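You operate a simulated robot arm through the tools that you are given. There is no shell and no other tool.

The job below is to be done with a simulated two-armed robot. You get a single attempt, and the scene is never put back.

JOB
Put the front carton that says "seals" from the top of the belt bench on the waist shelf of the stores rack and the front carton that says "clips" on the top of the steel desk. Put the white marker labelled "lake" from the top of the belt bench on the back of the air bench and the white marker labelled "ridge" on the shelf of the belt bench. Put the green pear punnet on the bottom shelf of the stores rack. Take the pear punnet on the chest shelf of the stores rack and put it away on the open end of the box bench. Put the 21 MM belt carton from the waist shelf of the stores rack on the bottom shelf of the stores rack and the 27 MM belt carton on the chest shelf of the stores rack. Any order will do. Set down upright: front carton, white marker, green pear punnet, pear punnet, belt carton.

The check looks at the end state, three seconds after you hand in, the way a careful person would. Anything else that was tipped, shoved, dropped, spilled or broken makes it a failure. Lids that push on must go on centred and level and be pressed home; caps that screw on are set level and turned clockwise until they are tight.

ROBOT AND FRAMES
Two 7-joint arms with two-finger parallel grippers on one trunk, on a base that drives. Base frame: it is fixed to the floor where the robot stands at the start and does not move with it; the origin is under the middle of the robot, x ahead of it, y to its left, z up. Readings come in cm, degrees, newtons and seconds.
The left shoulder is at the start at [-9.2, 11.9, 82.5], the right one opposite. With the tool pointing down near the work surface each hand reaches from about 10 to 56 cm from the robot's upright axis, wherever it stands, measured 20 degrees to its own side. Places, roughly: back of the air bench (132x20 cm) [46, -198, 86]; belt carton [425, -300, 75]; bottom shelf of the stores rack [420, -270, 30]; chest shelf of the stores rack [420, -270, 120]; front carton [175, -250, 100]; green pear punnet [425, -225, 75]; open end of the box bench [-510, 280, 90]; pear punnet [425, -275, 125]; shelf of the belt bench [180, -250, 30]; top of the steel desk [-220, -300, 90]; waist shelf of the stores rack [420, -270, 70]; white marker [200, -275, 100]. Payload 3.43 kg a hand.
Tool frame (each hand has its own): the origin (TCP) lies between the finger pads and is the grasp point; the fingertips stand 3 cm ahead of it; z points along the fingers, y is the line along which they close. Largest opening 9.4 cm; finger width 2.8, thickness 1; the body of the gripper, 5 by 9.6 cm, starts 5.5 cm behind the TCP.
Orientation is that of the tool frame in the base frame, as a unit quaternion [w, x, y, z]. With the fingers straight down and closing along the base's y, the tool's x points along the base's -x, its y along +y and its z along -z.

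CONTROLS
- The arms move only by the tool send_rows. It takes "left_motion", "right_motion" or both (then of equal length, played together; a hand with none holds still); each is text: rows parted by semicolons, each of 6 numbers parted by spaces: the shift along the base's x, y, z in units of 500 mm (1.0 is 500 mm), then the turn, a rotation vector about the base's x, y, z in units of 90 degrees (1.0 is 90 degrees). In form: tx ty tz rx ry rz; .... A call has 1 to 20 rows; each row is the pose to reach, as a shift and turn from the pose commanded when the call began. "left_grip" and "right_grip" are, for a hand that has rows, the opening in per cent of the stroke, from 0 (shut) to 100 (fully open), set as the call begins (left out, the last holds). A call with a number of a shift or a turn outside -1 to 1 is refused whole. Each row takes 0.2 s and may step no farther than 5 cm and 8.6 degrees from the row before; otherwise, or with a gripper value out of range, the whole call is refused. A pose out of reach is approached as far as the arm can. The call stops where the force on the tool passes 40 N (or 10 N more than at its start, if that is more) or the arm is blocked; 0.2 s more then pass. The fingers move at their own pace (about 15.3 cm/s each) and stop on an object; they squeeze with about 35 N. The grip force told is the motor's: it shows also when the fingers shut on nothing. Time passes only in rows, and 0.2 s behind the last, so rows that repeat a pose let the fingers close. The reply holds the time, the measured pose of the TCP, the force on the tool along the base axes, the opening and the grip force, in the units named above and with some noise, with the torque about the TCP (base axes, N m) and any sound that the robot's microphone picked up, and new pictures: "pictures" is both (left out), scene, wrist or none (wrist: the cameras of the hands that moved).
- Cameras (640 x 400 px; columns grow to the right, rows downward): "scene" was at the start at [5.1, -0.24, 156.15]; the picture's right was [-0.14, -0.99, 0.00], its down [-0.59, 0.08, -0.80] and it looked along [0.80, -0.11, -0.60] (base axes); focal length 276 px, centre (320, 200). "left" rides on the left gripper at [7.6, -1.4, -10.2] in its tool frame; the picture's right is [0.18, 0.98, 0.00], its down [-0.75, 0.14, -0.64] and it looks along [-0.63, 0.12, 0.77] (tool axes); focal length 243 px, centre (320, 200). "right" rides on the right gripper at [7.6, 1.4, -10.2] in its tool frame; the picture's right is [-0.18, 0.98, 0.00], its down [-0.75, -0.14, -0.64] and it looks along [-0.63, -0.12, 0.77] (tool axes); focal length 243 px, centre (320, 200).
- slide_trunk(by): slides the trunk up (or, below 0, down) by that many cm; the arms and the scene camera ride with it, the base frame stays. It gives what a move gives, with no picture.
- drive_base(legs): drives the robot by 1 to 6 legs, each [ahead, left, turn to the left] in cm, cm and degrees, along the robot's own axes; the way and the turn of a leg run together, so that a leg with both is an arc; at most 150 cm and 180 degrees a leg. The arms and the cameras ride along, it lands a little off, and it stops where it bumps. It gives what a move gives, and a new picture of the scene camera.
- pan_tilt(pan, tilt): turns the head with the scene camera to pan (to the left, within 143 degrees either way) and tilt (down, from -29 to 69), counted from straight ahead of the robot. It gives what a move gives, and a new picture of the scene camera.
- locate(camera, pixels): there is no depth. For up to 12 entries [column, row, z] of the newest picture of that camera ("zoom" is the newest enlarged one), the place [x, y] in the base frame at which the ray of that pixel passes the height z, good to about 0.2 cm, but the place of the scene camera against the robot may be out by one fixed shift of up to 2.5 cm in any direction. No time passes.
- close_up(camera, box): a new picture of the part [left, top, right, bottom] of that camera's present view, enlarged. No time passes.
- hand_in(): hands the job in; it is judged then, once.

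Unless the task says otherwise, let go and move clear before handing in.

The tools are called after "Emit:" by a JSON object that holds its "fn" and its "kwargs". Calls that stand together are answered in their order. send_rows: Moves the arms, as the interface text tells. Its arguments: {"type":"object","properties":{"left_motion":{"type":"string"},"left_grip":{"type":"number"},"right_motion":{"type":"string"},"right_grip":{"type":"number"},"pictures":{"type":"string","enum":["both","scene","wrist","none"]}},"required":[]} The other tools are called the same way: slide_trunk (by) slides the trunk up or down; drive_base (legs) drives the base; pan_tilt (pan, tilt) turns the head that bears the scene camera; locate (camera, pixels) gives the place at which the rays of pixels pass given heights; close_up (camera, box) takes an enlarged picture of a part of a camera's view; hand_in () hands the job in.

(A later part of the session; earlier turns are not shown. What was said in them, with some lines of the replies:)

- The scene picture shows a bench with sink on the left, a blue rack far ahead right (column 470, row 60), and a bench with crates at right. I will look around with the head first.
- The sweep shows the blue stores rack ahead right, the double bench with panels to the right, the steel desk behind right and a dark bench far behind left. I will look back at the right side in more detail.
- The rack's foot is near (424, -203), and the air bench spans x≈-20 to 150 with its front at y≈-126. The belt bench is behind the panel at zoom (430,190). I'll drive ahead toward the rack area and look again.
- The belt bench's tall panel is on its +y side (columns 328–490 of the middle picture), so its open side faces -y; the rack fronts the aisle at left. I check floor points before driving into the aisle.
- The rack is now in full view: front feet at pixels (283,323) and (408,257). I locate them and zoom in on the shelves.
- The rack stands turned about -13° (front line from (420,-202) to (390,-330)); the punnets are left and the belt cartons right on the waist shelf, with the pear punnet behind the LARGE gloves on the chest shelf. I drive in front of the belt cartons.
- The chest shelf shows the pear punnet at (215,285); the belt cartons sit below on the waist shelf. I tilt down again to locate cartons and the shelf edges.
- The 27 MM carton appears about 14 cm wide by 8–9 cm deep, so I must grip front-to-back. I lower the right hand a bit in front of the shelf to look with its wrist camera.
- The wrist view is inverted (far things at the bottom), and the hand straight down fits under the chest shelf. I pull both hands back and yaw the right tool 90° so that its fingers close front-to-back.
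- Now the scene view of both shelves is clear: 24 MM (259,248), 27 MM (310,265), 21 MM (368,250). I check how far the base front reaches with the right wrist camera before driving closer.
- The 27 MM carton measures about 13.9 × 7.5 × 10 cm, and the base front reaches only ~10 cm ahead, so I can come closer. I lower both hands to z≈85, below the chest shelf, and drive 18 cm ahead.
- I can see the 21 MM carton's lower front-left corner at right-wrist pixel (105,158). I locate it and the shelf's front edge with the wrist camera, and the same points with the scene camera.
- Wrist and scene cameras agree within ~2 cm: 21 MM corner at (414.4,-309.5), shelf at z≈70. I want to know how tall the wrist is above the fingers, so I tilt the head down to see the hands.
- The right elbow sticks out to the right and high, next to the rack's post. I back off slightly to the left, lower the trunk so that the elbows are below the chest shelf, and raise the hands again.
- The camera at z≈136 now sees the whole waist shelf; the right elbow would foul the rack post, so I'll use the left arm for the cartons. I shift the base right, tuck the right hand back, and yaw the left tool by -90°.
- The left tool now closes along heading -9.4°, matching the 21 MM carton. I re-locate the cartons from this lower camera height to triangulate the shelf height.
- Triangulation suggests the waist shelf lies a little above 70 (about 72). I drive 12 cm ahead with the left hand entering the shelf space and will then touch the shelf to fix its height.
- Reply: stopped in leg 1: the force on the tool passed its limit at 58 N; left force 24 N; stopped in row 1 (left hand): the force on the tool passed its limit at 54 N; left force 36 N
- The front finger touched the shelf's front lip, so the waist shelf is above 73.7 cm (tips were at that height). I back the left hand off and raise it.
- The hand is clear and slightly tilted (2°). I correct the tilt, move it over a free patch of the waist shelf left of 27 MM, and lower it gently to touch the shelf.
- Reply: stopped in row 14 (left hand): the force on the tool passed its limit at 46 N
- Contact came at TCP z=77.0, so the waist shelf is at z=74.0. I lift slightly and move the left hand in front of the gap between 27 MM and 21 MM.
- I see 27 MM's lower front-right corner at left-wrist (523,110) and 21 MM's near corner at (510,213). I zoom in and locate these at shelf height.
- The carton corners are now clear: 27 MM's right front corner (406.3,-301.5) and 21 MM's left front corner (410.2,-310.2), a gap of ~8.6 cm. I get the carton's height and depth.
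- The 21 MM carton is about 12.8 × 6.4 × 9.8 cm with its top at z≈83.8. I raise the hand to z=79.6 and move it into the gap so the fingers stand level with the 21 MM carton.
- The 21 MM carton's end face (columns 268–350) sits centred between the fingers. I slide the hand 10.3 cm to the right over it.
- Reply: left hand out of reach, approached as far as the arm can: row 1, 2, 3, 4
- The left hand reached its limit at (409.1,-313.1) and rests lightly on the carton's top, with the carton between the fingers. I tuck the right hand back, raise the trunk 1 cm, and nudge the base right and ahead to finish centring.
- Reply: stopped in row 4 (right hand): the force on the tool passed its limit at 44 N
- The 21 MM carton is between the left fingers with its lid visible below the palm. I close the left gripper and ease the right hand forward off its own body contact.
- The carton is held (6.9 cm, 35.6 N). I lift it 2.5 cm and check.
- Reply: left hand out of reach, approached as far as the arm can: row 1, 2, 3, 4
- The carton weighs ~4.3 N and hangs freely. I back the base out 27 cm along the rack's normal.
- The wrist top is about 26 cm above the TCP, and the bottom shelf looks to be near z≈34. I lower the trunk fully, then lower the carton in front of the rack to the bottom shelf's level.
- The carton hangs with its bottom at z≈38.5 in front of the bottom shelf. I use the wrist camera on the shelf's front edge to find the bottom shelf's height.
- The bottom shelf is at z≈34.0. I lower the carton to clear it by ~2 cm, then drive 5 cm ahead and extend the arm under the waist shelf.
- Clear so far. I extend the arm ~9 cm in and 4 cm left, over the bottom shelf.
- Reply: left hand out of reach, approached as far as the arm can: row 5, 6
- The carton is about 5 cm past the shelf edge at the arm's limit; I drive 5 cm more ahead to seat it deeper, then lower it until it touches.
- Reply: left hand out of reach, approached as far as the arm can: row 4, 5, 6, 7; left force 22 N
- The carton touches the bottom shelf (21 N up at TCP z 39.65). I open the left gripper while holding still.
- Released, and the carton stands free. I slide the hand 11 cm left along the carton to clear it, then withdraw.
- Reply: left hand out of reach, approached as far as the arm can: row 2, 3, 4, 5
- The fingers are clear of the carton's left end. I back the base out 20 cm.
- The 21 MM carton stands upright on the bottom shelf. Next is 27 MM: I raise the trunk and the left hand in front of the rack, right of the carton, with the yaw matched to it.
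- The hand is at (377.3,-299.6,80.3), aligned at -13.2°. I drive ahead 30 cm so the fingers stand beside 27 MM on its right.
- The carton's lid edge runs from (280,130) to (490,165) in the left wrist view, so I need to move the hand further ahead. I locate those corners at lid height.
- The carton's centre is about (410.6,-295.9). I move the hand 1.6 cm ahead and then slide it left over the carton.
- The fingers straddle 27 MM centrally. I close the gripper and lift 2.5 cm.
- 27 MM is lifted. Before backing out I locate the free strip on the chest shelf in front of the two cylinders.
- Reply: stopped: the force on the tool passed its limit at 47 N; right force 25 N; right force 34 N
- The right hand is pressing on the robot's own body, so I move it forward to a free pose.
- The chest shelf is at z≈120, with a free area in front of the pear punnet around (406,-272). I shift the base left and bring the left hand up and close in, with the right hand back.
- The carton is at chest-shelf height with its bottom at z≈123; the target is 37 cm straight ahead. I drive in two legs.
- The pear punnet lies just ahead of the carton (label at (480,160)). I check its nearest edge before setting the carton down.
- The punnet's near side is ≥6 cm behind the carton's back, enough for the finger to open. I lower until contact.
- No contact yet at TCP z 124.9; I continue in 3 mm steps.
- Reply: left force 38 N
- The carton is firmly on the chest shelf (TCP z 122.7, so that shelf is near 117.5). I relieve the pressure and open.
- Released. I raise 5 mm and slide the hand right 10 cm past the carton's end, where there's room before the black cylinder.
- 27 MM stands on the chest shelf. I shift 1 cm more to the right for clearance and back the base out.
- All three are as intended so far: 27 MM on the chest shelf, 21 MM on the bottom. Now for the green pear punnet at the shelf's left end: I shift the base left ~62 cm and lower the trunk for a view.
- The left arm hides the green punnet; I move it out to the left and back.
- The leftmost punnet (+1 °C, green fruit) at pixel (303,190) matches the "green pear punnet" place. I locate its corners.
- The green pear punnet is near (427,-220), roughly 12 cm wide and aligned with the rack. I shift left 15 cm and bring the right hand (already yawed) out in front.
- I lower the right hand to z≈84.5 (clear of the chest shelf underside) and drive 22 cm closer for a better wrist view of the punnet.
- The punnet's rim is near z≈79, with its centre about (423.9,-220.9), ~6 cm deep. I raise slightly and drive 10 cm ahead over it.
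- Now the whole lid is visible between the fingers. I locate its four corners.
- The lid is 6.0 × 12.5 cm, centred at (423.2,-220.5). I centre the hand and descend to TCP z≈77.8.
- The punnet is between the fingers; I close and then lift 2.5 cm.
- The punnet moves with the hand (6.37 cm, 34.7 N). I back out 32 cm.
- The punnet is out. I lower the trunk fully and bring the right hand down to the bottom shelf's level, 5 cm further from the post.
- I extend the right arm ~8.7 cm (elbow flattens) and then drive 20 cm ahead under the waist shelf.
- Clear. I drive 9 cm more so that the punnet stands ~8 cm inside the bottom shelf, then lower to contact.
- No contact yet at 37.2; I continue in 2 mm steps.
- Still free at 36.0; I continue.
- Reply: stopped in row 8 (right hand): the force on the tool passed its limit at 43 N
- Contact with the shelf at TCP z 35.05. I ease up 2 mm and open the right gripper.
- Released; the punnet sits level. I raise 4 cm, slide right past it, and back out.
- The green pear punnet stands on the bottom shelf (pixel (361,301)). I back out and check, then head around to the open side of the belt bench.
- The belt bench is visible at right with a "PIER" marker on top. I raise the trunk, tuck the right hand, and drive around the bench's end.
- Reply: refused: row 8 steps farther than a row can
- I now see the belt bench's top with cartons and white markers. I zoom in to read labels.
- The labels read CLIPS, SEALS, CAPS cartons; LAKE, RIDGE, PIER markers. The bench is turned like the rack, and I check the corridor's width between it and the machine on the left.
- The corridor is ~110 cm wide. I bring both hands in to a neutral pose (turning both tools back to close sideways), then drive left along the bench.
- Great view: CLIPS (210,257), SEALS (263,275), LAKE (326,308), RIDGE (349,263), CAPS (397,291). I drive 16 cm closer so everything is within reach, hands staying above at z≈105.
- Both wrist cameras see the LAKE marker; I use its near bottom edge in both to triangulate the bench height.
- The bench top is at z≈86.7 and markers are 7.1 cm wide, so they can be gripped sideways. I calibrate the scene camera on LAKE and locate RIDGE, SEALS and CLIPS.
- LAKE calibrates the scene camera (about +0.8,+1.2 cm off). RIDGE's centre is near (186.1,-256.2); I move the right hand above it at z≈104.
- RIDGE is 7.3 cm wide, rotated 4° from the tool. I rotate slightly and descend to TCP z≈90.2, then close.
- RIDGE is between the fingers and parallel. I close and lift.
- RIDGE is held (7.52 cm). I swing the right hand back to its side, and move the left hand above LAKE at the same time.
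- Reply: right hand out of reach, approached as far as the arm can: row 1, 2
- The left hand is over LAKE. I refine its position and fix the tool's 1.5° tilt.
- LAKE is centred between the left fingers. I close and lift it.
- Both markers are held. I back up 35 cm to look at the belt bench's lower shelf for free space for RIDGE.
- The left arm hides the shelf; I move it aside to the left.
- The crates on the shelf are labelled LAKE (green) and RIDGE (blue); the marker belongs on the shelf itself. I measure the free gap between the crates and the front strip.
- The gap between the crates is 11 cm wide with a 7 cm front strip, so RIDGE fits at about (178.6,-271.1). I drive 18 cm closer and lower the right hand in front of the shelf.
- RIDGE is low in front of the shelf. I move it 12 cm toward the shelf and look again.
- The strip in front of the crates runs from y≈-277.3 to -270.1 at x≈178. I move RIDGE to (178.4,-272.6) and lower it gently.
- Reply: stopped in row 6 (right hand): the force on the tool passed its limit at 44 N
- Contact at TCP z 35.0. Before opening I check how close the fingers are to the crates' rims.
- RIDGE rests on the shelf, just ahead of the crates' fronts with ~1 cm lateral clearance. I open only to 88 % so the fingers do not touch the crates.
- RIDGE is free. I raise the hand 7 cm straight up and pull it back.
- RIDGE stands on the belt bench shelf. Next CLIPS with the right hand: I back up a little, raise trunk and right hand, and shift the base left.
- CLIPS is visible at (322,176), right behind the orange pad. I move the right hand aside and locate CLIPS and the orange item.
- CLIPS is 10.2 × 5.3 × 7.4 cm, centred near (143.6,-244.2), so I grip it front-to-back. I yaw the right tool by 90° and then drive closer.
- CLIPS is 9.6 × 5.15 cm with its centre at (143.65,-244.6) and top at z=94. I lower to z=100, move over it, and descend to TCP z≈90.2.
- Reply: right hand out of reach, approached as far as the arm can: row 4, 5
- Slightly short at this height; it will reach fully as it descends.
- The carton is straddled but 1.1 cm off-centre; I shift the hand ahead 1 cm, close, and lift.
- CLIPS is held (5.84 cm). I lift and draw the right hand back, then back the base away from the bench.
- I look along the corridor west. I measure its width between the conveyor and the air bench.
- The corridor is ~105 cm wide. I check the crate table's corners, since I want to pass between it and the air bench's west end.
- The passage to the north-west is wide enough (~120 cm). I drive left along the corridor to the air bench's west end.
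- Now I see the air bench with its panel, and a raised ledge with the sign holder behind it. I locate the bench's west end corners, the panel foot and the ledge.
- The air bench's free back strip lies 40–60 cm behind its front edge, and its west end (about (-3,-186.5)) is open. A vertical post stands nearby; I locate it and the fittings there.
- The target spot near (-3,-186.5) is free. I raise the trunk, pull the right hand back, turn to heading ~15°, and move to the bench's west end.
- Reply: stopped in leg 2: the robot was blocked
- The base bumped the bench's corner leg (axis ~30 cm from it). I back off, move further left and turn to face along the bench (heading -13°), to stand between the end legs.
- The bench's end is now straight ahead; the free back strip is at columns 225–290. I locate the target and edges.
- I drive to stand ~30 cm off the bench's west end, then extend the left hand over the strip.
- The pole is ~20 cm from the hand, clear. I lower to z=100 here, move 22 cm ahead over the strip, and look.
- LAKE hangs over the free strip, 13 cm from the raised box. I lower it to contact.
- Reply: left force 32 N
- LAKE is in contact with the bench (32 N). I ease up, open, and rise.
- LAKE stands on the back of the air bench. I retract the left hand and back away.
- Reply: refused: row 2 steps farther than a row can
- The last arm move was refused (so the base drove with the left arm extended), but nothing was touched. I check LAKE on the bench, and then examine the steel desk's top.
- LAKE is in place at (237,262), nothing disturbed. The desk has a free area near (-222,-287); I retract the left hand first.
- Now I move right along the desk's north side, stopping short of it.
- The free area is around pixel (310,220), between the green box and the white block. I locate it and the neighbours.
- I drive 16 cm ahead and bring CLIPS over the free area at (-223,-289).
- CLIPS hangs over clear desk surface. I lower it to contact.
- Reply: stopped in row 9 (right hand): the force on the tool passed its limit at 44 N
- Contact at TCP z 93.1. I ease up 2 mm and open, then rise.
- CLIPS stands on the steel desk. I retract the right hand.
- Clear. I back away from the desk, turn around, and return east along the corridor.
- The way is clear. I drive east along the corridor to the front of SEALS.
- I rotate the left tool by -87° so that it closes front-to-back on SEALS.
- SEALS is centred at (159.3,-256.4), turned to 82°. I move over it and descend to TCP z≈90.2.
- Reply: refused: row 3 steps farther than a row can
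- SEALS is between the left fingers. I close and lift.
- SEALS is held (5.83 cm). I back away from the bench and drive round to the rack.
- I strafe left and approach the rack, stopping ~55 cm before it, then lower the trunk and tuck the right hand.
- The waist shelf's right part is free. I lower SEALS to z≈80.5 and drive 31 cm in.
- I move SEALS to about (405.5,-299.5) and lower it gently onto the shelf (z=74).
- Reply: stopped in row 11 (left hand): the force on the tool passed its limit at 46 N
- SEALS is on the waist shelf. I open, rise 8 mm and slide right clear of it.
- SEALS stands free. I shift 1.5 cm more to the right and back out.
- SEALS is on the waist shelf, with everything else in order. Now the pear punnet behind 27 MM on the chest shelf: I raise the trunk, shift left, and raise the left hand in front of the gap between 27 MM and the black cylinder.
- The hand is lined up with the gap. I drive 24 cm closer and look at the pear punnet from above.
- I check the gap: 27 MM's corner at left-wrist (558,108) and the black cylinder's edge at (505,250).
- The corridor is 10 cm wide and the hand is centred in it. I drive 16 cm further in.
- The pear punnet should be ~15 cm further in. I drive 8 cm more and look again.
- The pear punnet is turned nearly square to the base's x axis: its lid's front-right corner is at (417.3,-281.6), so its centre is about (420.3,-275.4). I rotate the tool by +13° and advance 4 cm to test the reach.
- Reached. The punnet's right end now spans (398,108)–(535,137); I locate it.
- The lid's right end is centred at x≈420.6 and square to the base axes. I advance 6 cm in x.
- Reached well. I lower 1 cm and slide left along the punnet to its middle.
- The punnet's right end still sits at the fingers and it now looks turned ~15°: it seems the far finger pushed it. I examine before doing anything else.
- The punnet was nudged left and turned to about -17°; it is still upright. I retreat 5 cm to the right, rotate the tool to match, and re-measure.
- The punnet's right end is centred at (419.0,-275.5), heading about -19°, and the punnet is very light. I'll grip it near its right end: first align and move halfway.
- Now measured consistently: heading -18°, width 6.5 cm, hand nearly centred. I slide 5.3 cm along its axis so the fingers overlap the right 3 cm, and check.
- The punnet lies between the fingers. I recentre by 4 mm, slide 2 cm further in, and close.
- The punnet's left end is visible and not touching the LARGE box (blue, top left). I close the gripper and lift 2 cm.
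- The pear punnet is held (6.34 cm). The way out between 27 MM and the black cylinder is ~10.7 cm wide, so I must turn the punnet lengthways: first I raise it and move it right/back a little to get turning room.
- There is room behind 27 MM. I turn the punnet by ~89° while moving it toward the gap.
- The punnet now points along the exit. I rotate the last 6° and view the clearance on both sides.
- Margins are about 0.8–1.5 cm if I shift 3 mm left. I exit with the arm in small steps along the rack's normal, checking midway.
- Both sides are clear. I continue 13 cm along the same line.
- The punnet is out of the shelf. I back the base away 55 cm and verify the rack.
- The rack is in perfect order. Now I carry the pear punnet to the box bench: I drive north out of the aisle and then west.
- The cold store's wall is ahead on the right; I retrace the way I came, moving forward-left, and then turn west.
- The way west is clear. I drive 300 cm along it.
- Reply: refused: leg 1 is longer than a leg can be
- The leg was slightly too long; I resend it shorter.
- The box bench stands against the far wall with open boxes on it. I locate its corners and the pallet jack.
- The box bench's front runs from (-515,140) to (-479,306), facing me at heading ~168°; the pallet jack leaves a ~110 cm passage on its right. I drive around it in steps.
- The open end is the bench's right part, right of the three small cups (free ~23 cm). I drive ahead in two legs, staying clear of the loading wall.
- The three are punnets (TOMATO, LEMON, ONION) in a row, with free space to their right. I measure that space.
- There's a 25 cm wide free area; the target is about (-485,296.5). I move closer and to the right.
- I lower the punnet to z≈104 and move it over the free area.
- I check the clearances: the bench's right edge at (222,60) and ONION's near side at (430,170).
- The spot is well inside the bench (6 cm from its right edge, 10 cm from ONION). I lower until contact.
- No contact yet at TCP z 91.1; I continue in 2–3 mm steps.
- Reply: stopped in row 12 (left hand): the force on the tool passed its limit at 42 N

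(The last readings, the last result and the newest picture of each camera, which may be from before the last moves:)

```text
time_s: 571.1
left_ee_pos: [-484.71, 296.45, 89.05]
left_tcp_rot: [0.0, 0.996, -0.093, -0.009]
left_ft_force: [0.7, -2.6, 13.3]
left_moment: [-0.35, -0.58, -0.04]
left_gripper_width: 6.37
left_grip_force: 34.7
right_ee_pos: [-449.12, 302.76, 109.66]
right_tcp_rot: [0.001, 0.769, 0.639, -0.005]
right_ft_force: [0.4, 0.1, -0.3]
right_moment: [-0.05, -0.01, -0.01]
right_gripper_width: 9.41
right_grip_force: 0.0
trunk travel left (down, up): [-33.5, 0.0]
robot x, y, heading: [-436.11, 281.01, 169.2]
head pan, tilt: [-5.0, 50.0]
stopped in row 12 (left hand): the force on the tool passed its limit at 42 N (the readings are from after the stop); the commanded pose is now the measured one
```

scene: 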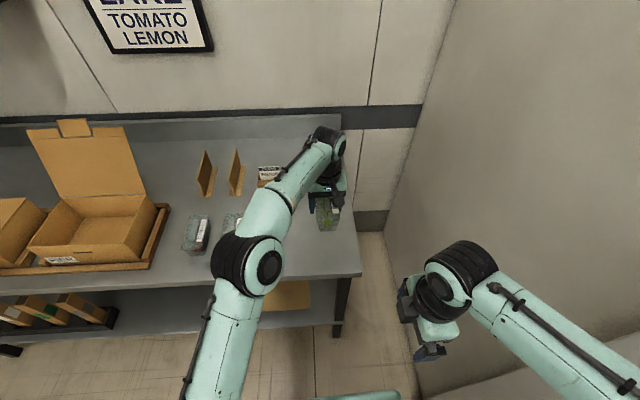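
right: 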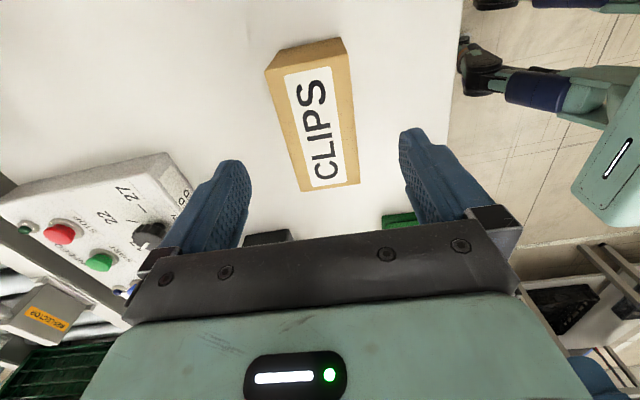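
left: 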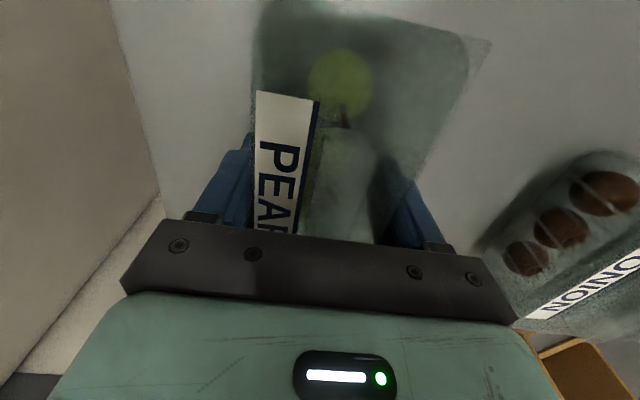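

The punnet touches the bench (TCP z 89.05). I ease up 2 mm, open, and rise.

Emit:
{"fn": "send_rows", "kwargs": {"left_motion": "0 0 0.004 0 0 0; 0 0 0.004 0 0 0; 0 0 0.004 0 0 0; 0 0 0.004 0 0 0; 0 0 0.05 0 0 0; 0 0 0.12 0 0 0; 0 0 0.2 0 0 0; 0 0 0.28 0 0 0; 0 0 0.28 0 0 0", "left_grip": 100, "pictures": "both"}}

```text
time_s: 573.1
left_ee_pos: [-484.93, 296.59, 102.64]
left_tcp_rot: [0.0, 0.996, -0.093, -0.006]
left_ft_force: [0.4, 0.1, -0.4]
left_moment: [0.01, -0.01, 0.01]
left_gripper_width: 9.39
left_grip_force: 0.0
right_ee_pos: [-449.14, 302.66, 109.73]
right_tcp_rot: [0.0, 0.77, 0.638, -0.005]
right_ft_force: [-0.6, -0.6, 0.0]
right_moment: [0.02, -0.02, -0.01]
right_gripper_width: 9.39
right_grip_force: 0.0
trunk travel left (down, up): [-33.5, 0.0]
robot x, y, heading: [-436.3, 280.99, 169.3]
head pan, tilt: [-5.0, 50.0]
```

scene: 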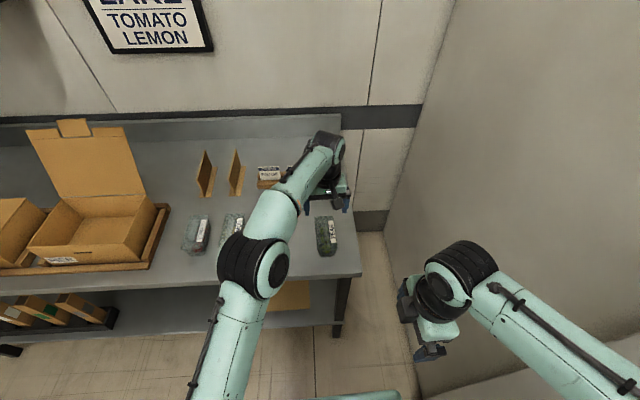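
left: 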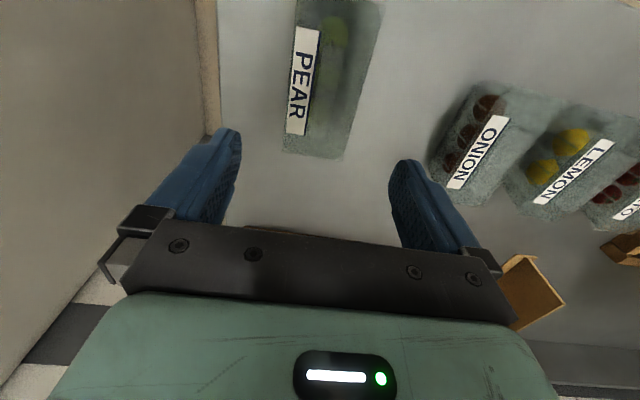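

The PEAR punnet stands on the open end beside ONION. I retract the left arm.

Emit:
{"fn": "send_rows", "kwargs": {"left_motion": "0.08 -0.015 0.02 0 0 0; 0.16 -0.03 0.04 0 0 0; 0.24 -0.045 0.06 0 0 0; 0.32 -0.06 0.08 0 0 0; 0.4 -0.075 0.1 0 0 0; 0.48 -0.09 0.12 0 0 0; 0.48 -0.09 0.12 0 0 0", "pictures": "none"}}

Emit:
{"fn": "drive_base", "kwargs": {"legs": [[-30, 5, 0]]}}

Emit:
{"fn": "pan_tilt", "kwargs": {"pan": -5, "tilt": 35}}

Emit:
{"fn": "close_up", "kwargs": {"camera": "scene", "box": [160, 100, 480, 300]}}

```text
time_s: 574.7
left_ee_pos: [-460.74, 292.06, 108.92]
left_tcp_rot: [0.0, 0.996, -0.093, -0.006]
left_ft_force: [0.3, 0.1, -0.4]
left_moment: [-0.01, 0.03, -0.01]
left_gripper_width: 9.38
left_grip_force: 0.1
right_ee_pos: [-449.19, 302.81, 109.57]
right_tcp_rot: [0.0, 0.77, 0.638, -0.005]
right_ft_force: [-0.6, 0.5, 0.6]
right_moment: [-0.01, 0.01, -0.01]
right_gripper_width: 9.4
right_grip_force: 0.1
trunk travel left (down, up): [-33.5, 0.0]
robot x, y, heading: [-436.2, 280.95, 169.5]
head pan, tilt: [-5.0, 50.0]
```

```text
time_s: 576.8
left_ee_pos: [-432.59, 281.8, 108.93]
left_tcp_rot: [-0.001, 0.996, -0.092, -0.008]
left_ft_force: [0.3, -0.2, -0.7]
left_moment: [0.01, -0.01, 0.02]
left_gripper_width: 9.4
left_grip_force: 0.1
right_ee_pos: [-421.13, 292.24, 109.6]
right_tcp_rot: [0.0, 0.769, 0.639, -0.004]
right_ft_force: [0.1, 0.0, 0.3]
right_moment: [-0.01, -0.02, 0.02]
right_gripper_width: 9.39
right_grip_force: 0.1
trunk travel left (down, up): [-33.5, 0.0]
robot x, y, heading: [-407.88, 270.27, 169.4]
head pan, tilt: [-5.0, 50.0]
```

scene: 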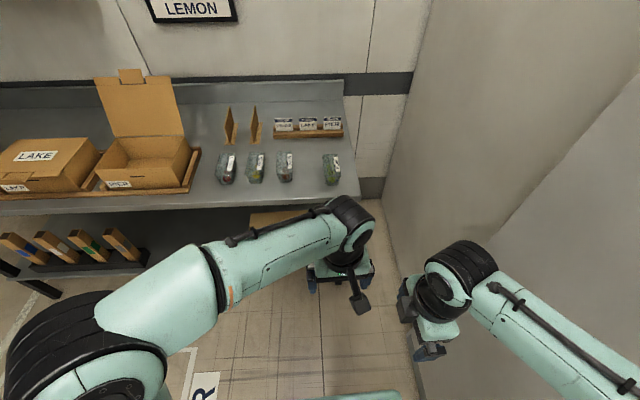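

```text
time_s: 577.6
left_ee_pos: [-432.53, 281.53, 108.85]
left_tcp_rot: [-0.001, 0.996, -0.092, -0.006]
left_ft_force: [-0.9, -0.5, -0.3]
left_moment: [0.04, 0.0, 0.0]
left_gripper_width: 9.4
left_grip_force: 0.0
right_ee_pos: [-421.2, 292.41, 109.72]
right_tcp_rot: [0.0, 0.769, 0.639, -0.004]
right_ft_force: [0.1, -0.4, -0.4]
right_moment: [0.0, 0.02, -0.01]
right_gripper_width: 9.4
right_grip_force: 0.0
trunk travel left (down, up): [-33.5, 0.0]
robot x, y, heading: [-408.4, 270.68, 169.8]
head pan, tilt: [-5.0, 35.0]
```

scene: 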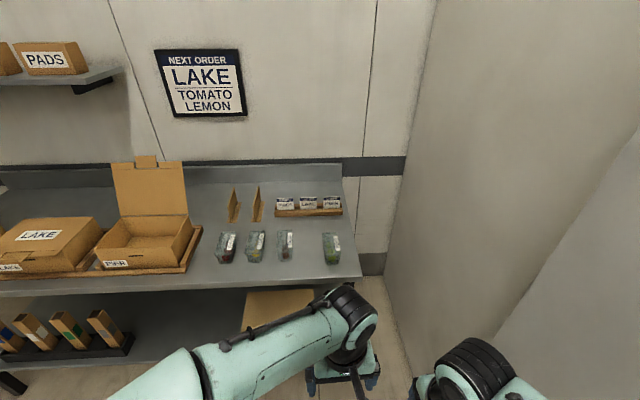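

```text
2.00 times, centred on (320, 200) of scene
```

zoom: 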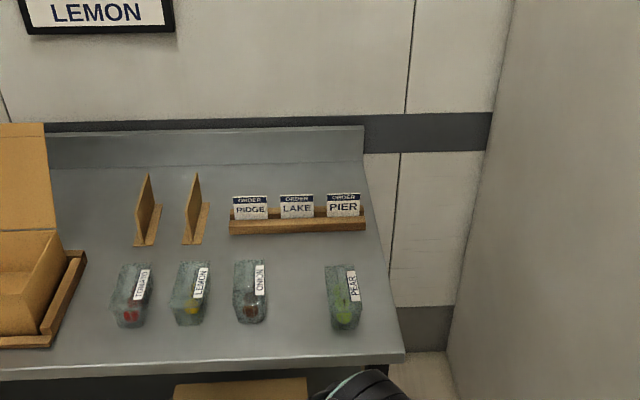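

All eight items are placed upright: PEAR now stands in line on the box bench's open end, and the earlier checks showed the rest in place with nothing disturbed. Both grippers are empty and clear, so I hand in.

Emit:
{"fn": "hand_in", "kwargs": {}}

```text
The job is handed in.
```

I put all eight items where you asked, set each one down upright, and handed the job in. I have not seen the check's verdict.

| Item | Now on |
|---|---|
| "Seals" carton | Waist shelf of the stores rack |
| "Clips" carton | Top of the steel desk |
| "Lake" marker | Back of the air bench, near its west end |
| "Ridge" marker | Shelf of the belt bench, in front of the crates |
| Green pear punnet | Bottom shelf of the stores rack |
| Pear punnet from the chest shelf | Open end of the box bench, beside the onion punnet |
| 21 MM belt carton | Bottom shelf of the stores rack |
| 27 MM belt carton | Chest shelf of the stores rack |

Four contacts happened along the way:
- **Rack:** the left gripper's finger bumped the front edge of the waist shelf once.
- **21 MM carton:** I dragged it a little on the waist shelf before gripping it.
- **Air bench:** the base stopped against a corner leg once.
- **Pear punnet:** a finger pushed it about 5 cm along the chest shelf before I gripped it. It stayed upright and did not appear to touch the glove boxes.

Pictures taken after these contacts showed nothing else visibly tipped or out of place. I did not re-photograph every area just before handing in. Both grippers are empty and clear of everything.
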